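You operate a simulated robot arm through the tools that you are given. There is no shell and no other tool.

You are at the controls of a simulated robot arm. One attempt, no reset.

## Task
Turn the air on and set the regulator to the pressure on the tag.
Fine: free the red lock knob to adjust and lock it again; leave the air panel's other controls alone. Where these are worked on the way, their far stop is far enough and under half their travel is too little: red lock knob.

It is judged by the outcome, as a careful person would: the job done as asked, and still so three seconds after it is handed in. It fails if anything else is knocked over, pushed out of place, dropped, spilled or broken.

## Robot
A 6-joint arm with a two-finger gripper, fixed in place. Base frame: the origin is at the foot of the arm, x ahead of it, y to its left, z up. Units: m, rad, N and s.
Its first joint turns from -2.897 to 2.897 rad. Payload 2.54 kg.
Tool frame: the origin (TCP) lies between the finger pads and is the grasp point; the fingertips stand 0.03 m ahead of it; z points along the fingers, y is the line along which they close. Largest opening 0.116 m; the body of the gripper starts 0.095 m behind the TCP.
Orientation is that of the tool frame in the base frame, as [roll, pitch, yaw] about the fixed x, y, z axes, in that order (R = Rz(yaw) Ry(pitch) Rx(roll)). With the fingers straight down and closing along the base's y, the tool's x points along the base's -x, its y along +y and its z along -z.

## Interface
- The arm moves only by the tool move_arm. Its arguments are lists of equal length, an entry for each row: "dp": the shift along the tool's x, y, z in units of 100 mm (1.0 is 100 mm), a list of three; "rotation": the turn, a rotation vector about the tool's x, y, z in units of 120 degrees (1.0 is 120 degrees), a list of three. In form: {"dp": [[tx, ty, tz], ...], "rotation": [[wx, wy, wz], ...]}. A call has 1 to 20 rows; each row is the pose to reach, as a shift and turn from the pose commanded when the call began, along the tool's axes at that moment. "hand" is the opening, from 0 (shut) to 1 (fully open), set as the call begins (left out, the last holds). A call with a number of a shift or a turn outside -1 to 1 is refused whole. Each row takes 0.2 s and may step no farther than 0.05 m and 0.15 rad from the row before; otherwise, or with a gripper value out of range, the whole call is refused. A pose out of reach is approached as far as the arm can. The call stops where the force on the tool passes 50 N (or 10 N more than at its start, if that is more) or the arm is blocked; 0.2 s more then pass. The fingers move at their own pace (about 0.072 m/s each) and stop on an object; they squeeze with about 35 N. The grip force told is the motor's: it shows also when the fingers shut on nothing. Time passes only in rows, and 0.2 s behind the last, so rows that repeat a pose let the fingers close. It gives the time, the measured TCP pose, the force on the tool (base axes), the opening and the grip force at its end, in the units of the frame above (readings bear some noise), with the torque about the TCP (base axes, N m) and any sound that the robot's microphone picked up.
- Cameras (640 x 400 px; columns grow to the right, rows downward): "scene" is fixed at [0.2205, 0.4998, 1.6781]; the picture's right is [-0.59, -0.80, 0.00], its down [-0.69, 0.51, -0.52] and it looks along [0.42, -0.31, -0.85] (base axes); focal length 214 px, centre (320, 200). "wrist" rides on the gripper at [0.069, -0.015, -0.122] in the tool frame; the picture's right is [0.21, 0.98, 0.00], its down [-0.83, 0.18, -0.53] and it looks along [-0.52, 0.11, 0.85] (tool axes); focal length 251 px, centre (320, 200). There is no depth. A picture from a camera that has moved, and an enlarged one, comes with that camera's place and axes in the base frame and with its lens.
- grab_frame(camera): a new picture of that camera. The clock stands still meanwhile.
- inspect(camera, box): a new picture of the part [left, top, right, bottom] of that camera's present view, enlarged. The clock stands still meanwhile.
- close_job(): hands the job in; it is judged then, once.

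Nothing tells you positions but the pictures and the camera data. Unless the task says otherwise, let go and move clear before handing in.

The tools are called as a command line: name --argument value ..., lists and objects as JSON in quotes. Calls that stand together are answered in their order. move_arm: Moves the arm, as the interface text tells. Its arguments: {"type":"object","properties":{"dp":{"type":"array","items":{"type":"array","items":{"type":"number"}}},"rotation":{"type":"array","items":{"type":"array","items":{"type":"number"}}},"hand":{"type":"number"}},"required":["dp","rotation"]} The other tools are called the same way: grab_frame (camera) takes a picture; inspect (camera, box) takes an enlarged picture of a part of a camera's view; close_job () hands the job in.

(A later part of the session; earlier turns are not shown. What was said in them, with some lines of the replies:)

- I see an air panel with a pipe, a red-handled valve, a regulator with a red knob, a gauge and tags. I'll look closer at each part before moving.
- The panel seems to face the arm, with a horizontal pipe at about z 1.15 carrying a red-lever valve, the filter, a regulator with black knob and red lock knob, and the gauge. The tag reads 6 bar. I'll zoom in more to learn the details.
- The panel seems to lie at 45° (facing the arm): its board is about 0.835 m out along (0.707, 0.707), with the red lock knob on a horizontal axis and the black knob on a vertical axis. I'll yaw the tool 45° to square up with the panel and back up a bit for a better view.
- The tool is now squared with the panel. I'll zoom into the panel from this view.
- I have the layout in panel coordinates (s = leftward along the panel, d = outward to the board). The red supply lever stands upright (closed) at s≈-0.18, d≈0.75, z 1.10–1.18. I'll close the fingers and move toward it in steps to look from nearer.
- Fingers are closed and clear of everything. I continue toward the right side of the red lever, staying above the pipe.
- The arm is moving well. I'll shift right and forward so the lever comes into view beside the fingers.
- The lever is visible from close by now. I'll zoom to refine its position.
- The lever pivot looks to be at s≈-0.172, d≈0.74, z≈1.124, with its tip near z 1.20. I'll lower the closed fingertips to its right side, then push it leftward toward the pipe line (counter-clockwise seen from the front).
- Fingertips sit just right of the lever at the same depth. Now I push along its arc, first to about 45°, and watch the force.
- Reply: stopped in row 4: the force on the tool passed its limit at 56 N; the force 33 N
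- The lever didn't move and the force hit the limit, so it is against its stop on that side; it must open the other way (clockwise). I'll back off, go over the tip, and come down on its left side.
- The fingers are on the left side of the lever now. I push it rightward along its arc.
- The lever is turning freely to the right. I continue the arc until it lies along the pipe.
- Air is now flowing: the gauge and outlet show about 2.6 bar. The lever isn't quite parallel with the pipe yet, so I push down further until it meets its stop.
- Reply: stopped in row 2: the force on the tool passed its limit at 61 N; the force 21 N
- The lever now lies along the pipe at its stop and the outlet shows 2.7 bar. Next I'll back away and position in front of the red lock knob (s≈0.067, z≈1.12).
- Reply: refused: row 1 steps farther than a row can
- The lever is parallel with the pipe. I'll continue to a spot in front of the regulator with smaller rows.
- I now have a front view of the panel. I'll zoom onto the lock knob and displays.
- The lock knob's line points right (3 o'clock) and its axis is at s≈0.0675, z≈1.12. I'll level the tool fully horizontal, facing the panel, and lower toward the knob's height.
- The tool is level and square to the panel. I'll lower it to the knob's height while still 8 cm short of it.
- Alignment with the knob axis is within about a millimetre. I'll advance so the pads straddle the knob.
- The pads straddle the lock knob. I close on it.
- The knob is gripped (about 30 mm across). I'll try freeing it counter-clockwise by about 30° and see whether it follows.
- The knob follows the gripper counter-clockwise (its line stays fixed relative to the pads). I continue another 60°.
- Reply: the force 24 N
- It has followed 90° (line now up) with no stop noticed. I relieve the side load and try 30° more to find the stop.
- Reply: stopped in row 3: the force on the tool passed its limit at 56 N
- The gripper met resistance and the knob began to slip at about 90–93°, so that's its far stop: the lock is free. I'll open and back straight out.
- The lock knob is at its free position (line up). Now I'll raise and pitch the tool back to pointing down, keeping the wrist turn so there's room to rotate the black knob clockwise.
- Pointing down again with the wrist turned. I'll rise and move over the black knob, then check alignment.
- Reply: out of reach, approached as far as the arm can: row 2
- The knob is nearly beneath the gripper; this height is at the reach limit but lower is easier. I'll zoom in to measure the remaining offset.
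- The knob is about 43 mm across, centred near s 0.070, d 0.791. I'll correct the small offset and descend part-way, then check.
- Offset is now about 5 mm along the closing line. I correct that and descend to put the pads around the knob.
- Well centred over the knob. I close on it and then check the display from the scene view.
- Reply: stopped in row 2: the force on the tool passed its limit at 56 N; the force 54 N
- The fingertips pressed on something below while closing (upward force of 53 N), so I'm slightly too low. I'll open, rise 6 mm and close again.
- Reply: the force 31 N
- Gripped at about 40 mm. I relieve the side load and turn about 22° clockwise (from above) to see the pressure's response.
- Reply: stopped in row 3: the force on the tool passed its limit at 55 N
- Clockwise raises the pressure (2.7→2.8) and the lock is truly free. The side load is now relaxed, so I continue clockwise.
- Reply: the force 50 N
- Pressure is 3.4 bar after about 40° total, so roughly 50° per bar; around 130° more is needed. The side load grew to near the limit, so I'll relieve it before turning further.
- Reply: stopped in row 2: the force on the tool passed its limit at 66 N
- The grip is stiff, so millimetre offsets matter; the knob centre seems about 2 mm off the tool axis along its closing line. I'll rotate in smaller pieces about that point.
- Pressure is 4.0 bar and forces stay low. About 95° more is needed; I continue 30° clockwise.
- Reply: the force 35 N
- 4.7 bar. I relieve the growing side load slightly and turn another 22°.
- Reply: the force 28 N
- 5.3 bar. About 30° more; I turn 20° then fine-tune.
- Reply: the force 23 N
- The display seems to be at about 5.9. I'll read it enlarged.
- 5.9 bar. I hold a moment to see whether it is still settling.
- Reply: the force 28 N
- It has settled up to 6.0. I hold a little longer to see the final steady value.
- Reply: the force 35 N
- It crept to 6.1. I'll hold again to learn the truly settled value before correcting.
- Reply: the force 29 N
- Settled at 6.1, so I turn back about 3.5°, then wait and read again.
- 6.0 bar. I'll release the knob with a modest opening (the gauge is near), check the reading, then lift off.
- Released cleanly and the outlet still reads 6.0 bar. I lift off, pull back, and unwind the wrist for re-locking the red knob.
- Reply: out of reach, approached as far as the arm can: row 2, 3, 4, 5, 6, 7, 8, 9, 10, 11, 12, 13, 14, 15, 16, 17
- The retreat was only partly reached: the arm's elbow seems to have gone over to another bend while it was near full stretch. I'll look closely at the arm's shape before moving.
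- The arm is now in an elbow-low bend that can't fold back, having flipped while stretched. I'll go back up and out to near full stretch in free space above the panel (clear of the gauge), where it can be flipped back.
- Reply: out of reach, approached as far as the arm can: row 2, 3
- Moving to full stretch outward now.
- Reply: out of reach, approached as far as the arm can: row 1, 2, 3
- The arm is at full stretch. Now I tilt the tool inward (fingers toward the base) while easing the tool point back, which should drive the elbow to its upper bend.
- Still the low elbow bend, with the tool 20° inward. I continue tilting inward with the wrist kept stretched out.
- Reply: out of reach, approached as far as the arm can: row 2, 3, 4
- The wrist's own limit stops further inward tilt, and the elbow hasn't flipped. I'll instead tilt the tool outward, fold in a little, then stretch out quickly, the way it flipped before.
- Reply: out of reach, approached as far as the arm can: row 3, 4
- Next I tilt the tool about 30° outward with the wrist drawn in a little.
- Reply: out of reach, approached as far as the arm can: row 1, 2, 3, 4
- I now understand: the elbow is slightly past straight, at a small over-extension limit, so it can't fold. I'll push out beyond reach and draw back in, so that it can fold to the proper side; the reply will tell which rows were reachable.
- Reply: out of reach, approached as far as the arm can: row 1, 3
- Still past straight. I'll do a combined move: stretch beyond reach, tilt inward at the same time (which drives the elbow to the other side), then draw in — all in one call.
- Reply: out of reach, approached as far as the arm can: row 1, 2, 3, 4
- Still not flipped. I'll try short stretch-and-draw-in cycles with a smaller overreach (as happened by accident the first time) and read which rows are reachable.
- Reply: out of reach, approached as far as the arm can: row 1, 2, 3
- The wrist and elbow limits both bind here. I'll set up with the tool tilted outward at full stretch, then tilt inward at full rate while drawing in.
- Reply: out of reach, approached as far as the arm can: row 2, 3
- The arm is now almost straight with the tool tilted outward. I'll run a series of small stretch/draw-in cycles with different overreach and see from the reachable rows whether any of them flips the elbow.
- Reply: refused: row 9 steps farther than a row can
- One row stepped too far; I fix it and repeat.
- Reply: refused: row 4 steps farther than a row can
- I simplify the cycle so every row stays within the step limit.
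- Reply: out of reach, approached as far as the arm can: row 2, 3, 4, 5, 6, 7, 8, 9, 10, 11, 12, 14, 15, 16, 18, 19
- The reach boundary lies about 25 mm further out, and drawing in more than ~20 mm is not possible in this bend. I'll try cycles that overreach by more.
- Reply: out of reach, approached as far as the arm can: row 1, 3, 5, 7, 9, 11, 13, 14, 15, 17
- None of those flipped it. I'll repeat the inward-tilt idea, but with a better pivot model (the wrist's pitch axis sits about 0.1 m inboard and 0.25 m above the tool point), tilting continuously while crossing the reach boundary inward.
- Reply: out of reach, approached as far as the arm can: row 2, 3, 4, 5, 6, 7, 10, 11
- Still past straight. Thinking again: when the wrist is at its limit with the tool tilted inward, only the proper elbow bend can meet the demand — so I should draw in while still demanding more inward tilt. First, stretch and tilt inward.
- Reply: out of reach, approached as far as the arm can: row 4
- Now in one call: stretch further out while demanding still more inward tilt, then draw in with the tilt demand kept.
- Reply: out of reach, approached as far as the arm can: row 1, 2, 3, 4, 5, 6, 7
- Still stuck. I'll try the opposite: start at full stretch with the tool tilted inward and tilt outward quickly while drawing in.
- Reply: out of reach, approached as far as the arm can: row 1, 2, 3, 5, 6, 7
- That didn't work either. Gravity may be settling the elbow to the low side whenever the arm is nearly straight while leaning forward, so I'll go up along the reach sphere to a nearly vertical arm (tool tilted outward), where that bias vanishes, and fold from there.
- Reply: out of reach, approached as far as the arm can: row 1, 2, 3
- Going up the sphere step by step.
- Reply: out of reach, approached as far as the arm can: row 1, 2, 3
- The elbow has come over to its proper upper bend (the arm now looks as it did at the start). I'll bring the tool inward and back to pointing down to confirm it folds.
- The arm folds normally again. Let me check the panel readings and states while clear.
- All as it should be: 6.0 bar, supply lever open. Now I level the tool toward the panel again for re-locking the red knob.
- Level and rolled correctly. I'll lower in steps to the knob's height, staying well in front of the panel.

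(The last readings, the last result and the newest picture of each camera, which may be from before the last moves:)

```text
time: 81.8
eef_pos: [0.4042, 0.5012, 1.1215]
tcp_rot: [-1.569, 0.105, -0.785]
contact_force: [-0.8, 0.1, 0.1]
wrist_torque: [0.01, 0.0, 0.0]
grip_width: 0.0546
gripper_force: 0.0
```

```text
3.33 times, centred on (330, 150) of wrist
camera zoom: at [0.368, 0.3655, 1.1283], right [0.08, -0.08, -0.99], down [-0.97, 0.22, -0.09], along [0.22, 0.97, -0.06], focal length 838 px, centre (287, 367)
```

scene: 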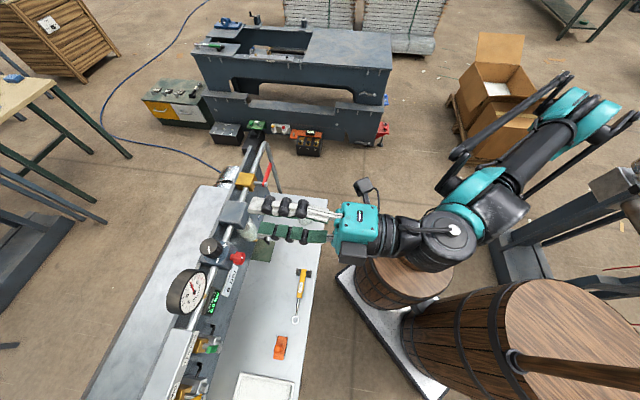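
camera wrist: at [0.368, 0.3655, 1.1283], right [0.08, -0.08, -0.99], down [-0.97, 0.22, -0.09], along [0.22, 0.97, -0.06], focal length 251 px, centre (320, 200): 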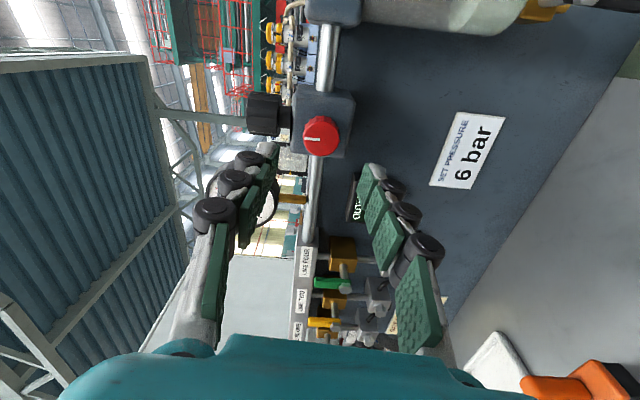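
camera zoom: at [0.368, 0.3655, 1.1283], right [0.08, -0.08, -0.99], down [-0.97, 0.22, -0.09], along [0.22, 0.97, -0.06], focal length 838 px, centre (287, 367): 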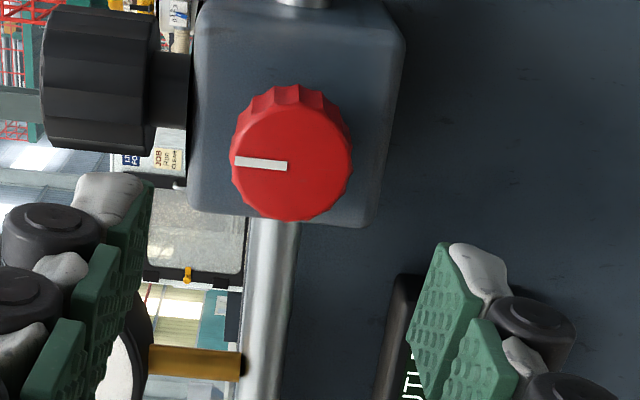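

Aligned within a millimetre; the knob's line points up (free). I advance to straddle it.

move_arm --dp '[[-0.005, 0.005, 0.3], [-0.01, 0.01, 0.6], [-0.01, 0.01, 0.75], [-0.01, 0.01, 0.84]]' --rotation '[[0, 0, 0], [0, 0, 0], [0, 0, 0], [0, 0, 0]]'

inspect --camera "wrist" --box '[220, 100, 420, 260]'

inspect --camera "scene" --box '[190, 210, 290, 280]'

```text
time: 82.8
eef_pos: [0.4643, 0.5629, 1.1206]
tcp_rot: [-1.571, 0.106, -0.787]
contact_force: [0.1, -0.2, -0.2]
wrist_torque: [-0.02, 0.03, 0.0]
grip_width: 0.0545
gripper_force: 0.2
```

```text
2.50 times, centred on (320, 180) of wrist
camera zoom: at [0.427, 0.4259, 1.1274], right [0.08, -0.08, -0.99], down [-0.97, 0.22, -0.09], along [0.22, 0.97, -0.06], focal length 629 px, centre (320, 250)
```

zoom: 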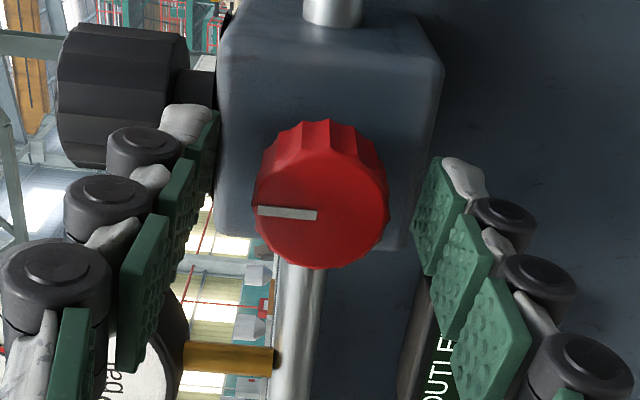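

```text
5.71 times, centred on (240, 245) of scene
camera zoom: at [0.2205, 0.4998, 1.6781], right [-0.59, -0.8, 0.0], down [-0.69, 0.51, -0.52], along [0.42, -0.31, -0.85], focal length 1226 px, centre (777, -57)
```

zoom: 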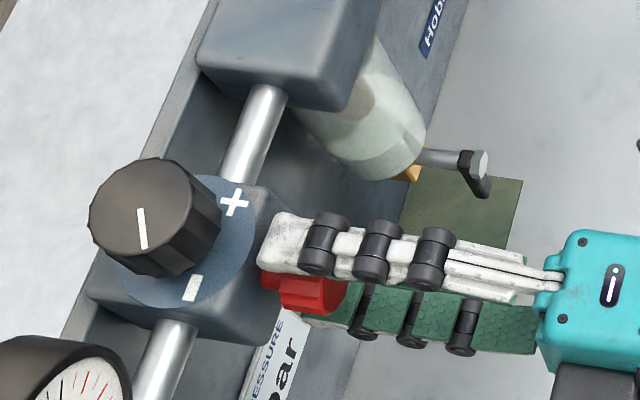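

Pads straddle the knob. I close on it.

move_arm --dp '[[0, 0, 0], [0, 0, 0], [0, 0, 0]]' --rotation '[[0, 0, 0], [0, 0, 0], [0, 0, 0]]' --hand 0

inspect --camera "wrist" --box '[220, 100, 420, 260]'

```text
time: 83.6
eef_pos: [0.4636, 0.5628, 1.1192]
tcp_rot: [-1.569, 0.105, -0.787]
contact_force: [-1.7, -0.2, -11.1]
wrist_torque: [-0.2, 0.19, -0.01]
grip_width: 0.0304
gripper_force: 44.5
```

```text
2.50 times, centred on (320, 180) of wrist
camera zoom: at [0.4269, 0.4258, 1.127], right [0.08, -0.08, -0.99], down [-0.97, 0.22, -0.09], along [0.22, 0.97, -0.06], focal length 629 px, centre (320, 250)
```

zoom: 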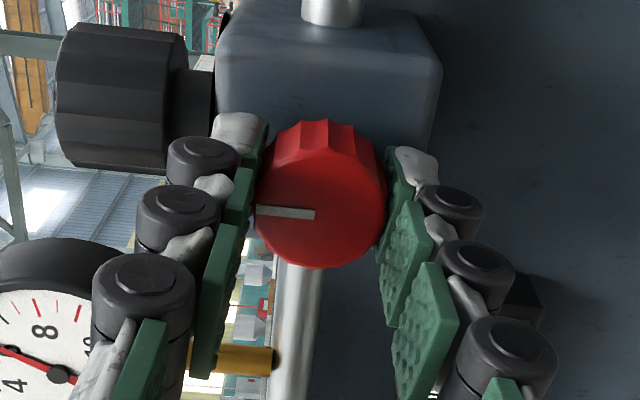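

Gripped. I turn it clockwise to lock, 30° first.

move_arm --dp '[[0, 0.004, 0], [0, 0.004, 0], [0, 0.004, 0], [0, 0.004, 0]]' --rotation '[[0, 0, 0.0625], [0, 0, 0.125], [0, 0, 0.1875], [0, 0, 0.25]]'

inspect --camera "wrist" --box '[220, 100, 420, 260]'

```text
time: 84.6
eef_pos: [0.4639, 0.5622, 1.1198]
tcp_rot: [-1.568, 0.629, -0.784]
contact_force: [-16.7, -12.2, -18.6]
wrist_torque: [-0.36, 0.3, 0.07]
grip_width: 0.0298
gripper_force: 44.7
```

```text
2.50 times, centred on (320, 180) of wrist
camera zoom: at [0.4231, 0.4298, 1.0904], right [-0.28, 0.29, -0.92], down [-0.93, 0.17, 0.34], along [0.25, 0.94, 0.22], focal length 629 px, centre (320, 250)
```

zoom: 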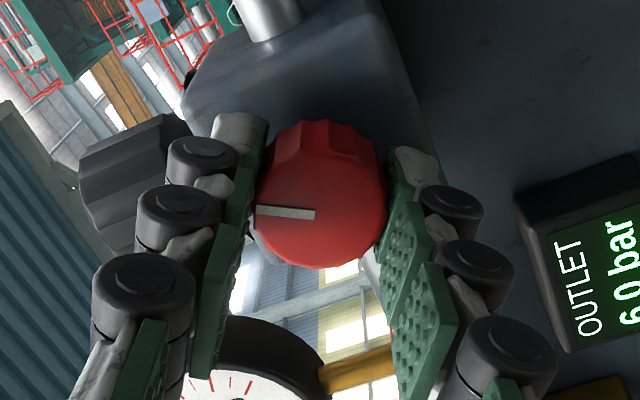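

It follows. I relieve the load slightly and continue 45°.

move_arm --dp '[[0.003, 0.005, -0.005], [0.003, 0.005, -0.005], [0.003, 0.005, -0.005], [0.003, 0.005, -0.005], [0.003, 0.005, -0.005], [0.003, 0.005, -0.005], [0.003, 0.005, -0.005]]' --rotation '[[0, 0, 0], [0, 0, 0.0625], [0, 0, 0.125], [0, 0, 0.1875], [0, 0, 0.25], [0, 0, 0.3125], [0, 0, 0.375]]'

inspect --camera "wrist" --box '[220, 100, 420, 260]'

```text
time: 86.2
eef_pos: [0.4627, 0.5617, 1.1204]
tcp_rot: [-1.558, 1.414, -0.772]
contact_force: [-16.2, -13.9, 6.7]
wrist_torque: [0.1, -0.09, 0.06]
grip_width: 0.03
gripper_force: 45.5
```

```text
2.50 times, centred on (320, 180) of wrist
camera zoom: at [0.3953, 0.4579, 1.0526], right [-0.66, 0.66, -0.36], down [-0.6, -0.16, 0.79], along [0.46, 0.73, 0.5], focal length 629 px, centre (320, 250)
```

zoom: 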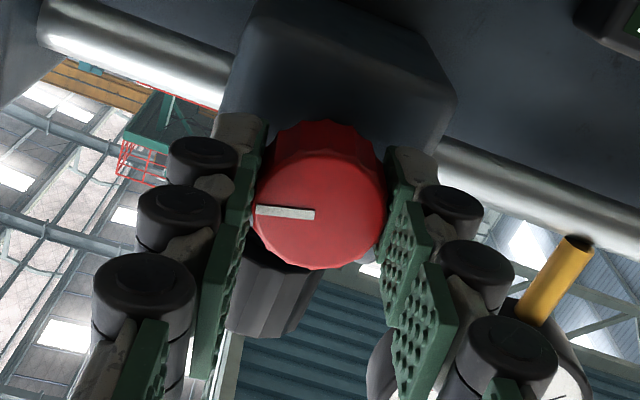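

75° done and still following. I continue another ~20° to reach the far stop.

move_arm --dp '[[0, 0, -0.004], [0, 0, -0.004], [0, 0, -0.004], [0, 0, -0.004]]' --rotation '[[0, 0, 0.05], [0, 0, 0.1], [0, 0, 0.14], [0, 0, 0.175]]'

inspect --camera "wrist" --box '[220, 100, 420, 260]'

```text
time: 87.2
eef_pos: [0.4633, 0.5636, 1.1203]
tcp_rot: [1.562, 1.36, 2.351]
contact_force: [-13.5, -2.2, 0.1]
wrist_torque: [-0.73, -0.86, 0.09]
grip_width: 0.0309
gripper_force: 45.3
```

```text
2.50 times, centred on (320, 180) of wrist
camera zoom: at [0.3778, 0.476, 1.0476], right [-0.71, 0.71, -0.01], down [-0.38, -0.37, 0.84], along [0.59, 0.6, 0.54], focal length 629 px, centre (320, 250)
```

zoom: 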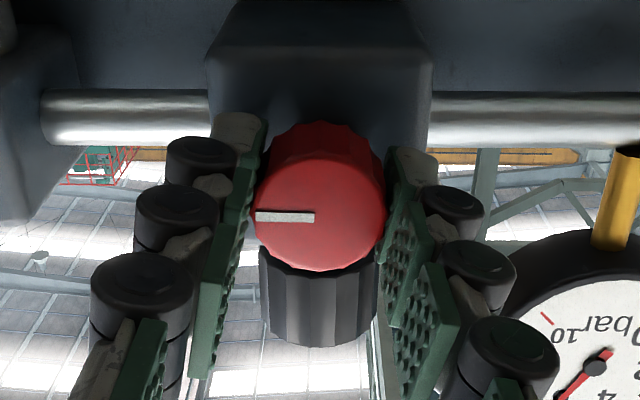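

Torque rose to about 1.1 N·m and the line is back along the pipe: the lock is at its far stop. I release and back straight out.

move_arm --dp '[[0, 0, 0], [0, 0, 0], [0, 0, -0.3], [0, 0, -0.65], [0, 0, -1.0]]' --rotation '[[0, 0, 0], [0, 0, 0], [0, 0, 0], [0, 0, 0], [0, 0, 0]]' --hand 0.5

inspect --camera "scene" --box '[160, 210, 280, 320]'

grab_frame --camera "wrist"

```text
time: 88.4
eef_pos: [0.3927, 0.492, 1.1181]
tcp_rot: [1.567, 1.36, 2.352]
contact_force: [-0.7, 1.0, -1.0]
wrist_torque: [0.03, -0.01, 0.0]
grip_width: 0.0581
gripper_force: 0.1
```

```text
3.64 times, centred on (220, 265) of scene
camera zoom: at [0.2205, 0.4998, 1.6781], right [-0.59, -0.8, 0.0], down [-0.69, 0.51, -0.52], along [0.42, -0.31, -0.85], focal length 780 px, centre (684, -36)
```

zoom: 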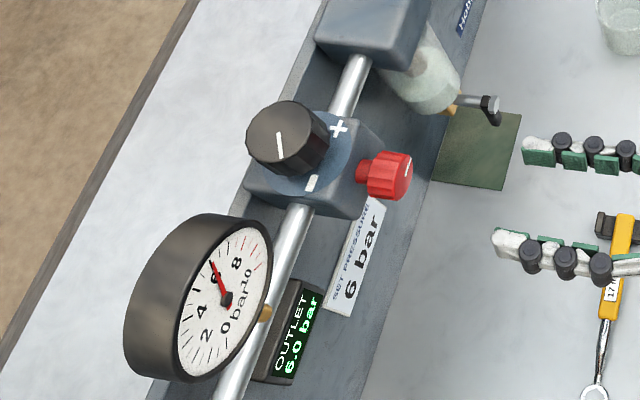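

```text
taken
camera wrist: at [0.3067, 0.4046, 1.0471], right [-0.71, 0.71, -0.01], down [-0.38, -0.37, 0.85], along [0.6, 0.6, 0.53], focal length 251 px, centre (320, 200)
```

wrist: 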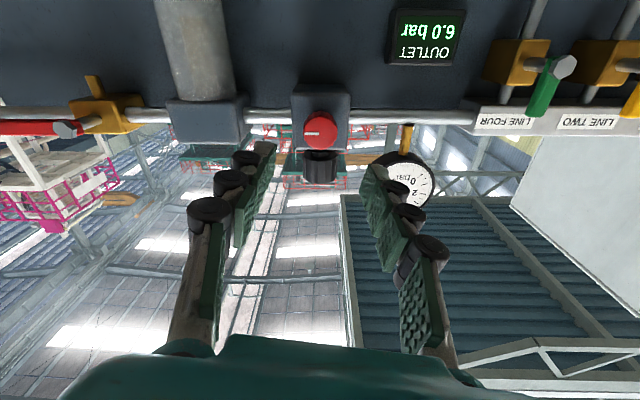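

Lock is closed and the outlet holds 6.0 bar. I move further clear and compare the final state with the start.

move_arm --dp '[[-0.3, 0, -0.15], [-0.6, 0, -0.3], [-0.9, 0, -0.4]]' --rotation '[[0, 0, 0], [0, 0, 0], [0, 0, 0]]'

inspect --camera "scene" --box '[190, 220, 270, 270]'

inspect --camera "scene" --box '[190, 265, 240, 320]'

grab_frame --camera "scene"

```text
time: 89.2
eef_pos: [0.3774, 0.4501, 1.2057]
tcp_rot: [1.566, 1.361, 2.353]
contact_force: [-0.3, -0.3, 0.1]
wrist_torque: [0.04, -0.02, -0.02]
grip_width: 0.0578
gripper_force: 0.0
```

```text
8.00 times, centred on (230, 245) of scene
camera zoom: at [0.2205, 0.4998, 1.6781], right [-0.59, -0.8, 0.0], down [-0.69, 0.51, -0.52], along [0.42, -0.31, -0.85], focal length 1716 px, centre (1040, -160)
```

zoom: 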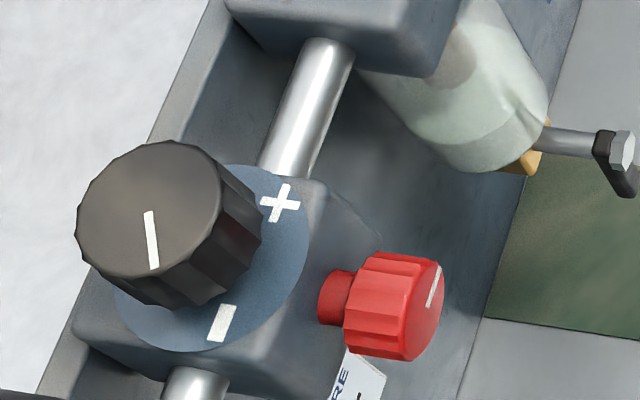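

```text
7.27 times, centred on (215, 292) of scene
camera zoom: at [0.2205, 0.4998, 1.6781], right [-0.59, -0.8, 0.0], down [-0.69, 0.51, -0.52], along [0.42, -0.31, -0.85], focal length 1560 px, centre (1084, -473)
```

zoom: 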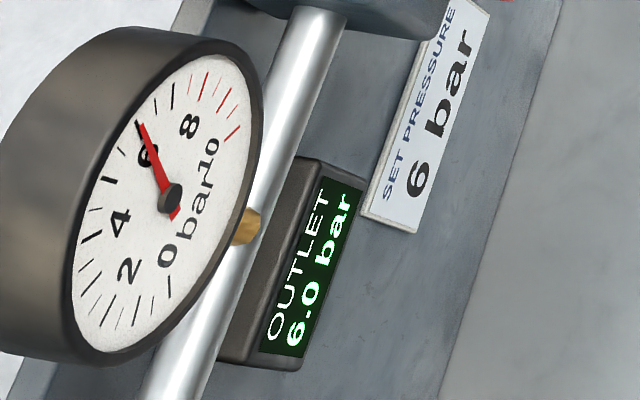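

```text
taken
```

scene: 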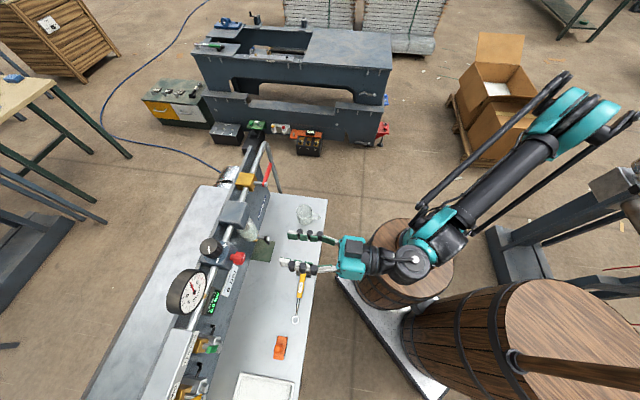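

The supply lever is open along the pipe and the outlet reads 6.0 bar, matching the tag. The red lock knob's line is back exactly where it started, and nothing else on the bench has moved. The gripper is clear, so I hand the job in.

close_job

```text
The job is handed in.
```

The air is on and the regulator is set to 6.0 bar, matching the tag. I handed the job in with the gripper clear of the panel.

- **Supply:** the red lever was turned to its stop and now lies along the pipe.
- **Pressure:** the outlet display reads 6.0 bar and stayed there after I let go of the black knob and after re-locking.
- **Lock:** I turned the red lock knob about 90° to its far stop to free it, adjusted the pressure, then turned it back to its far stop. Its line points exactly where it did at the start.
- **Everything else:** I left the line valves and the filter drain alone. The final view showed the mug, hammer and other items on the bench unmoved.

While lifting off the black knob, the arm's elbow got stuck bent the wrong way. I worked it free above the panel before re-locking, and the arm touched nothing.
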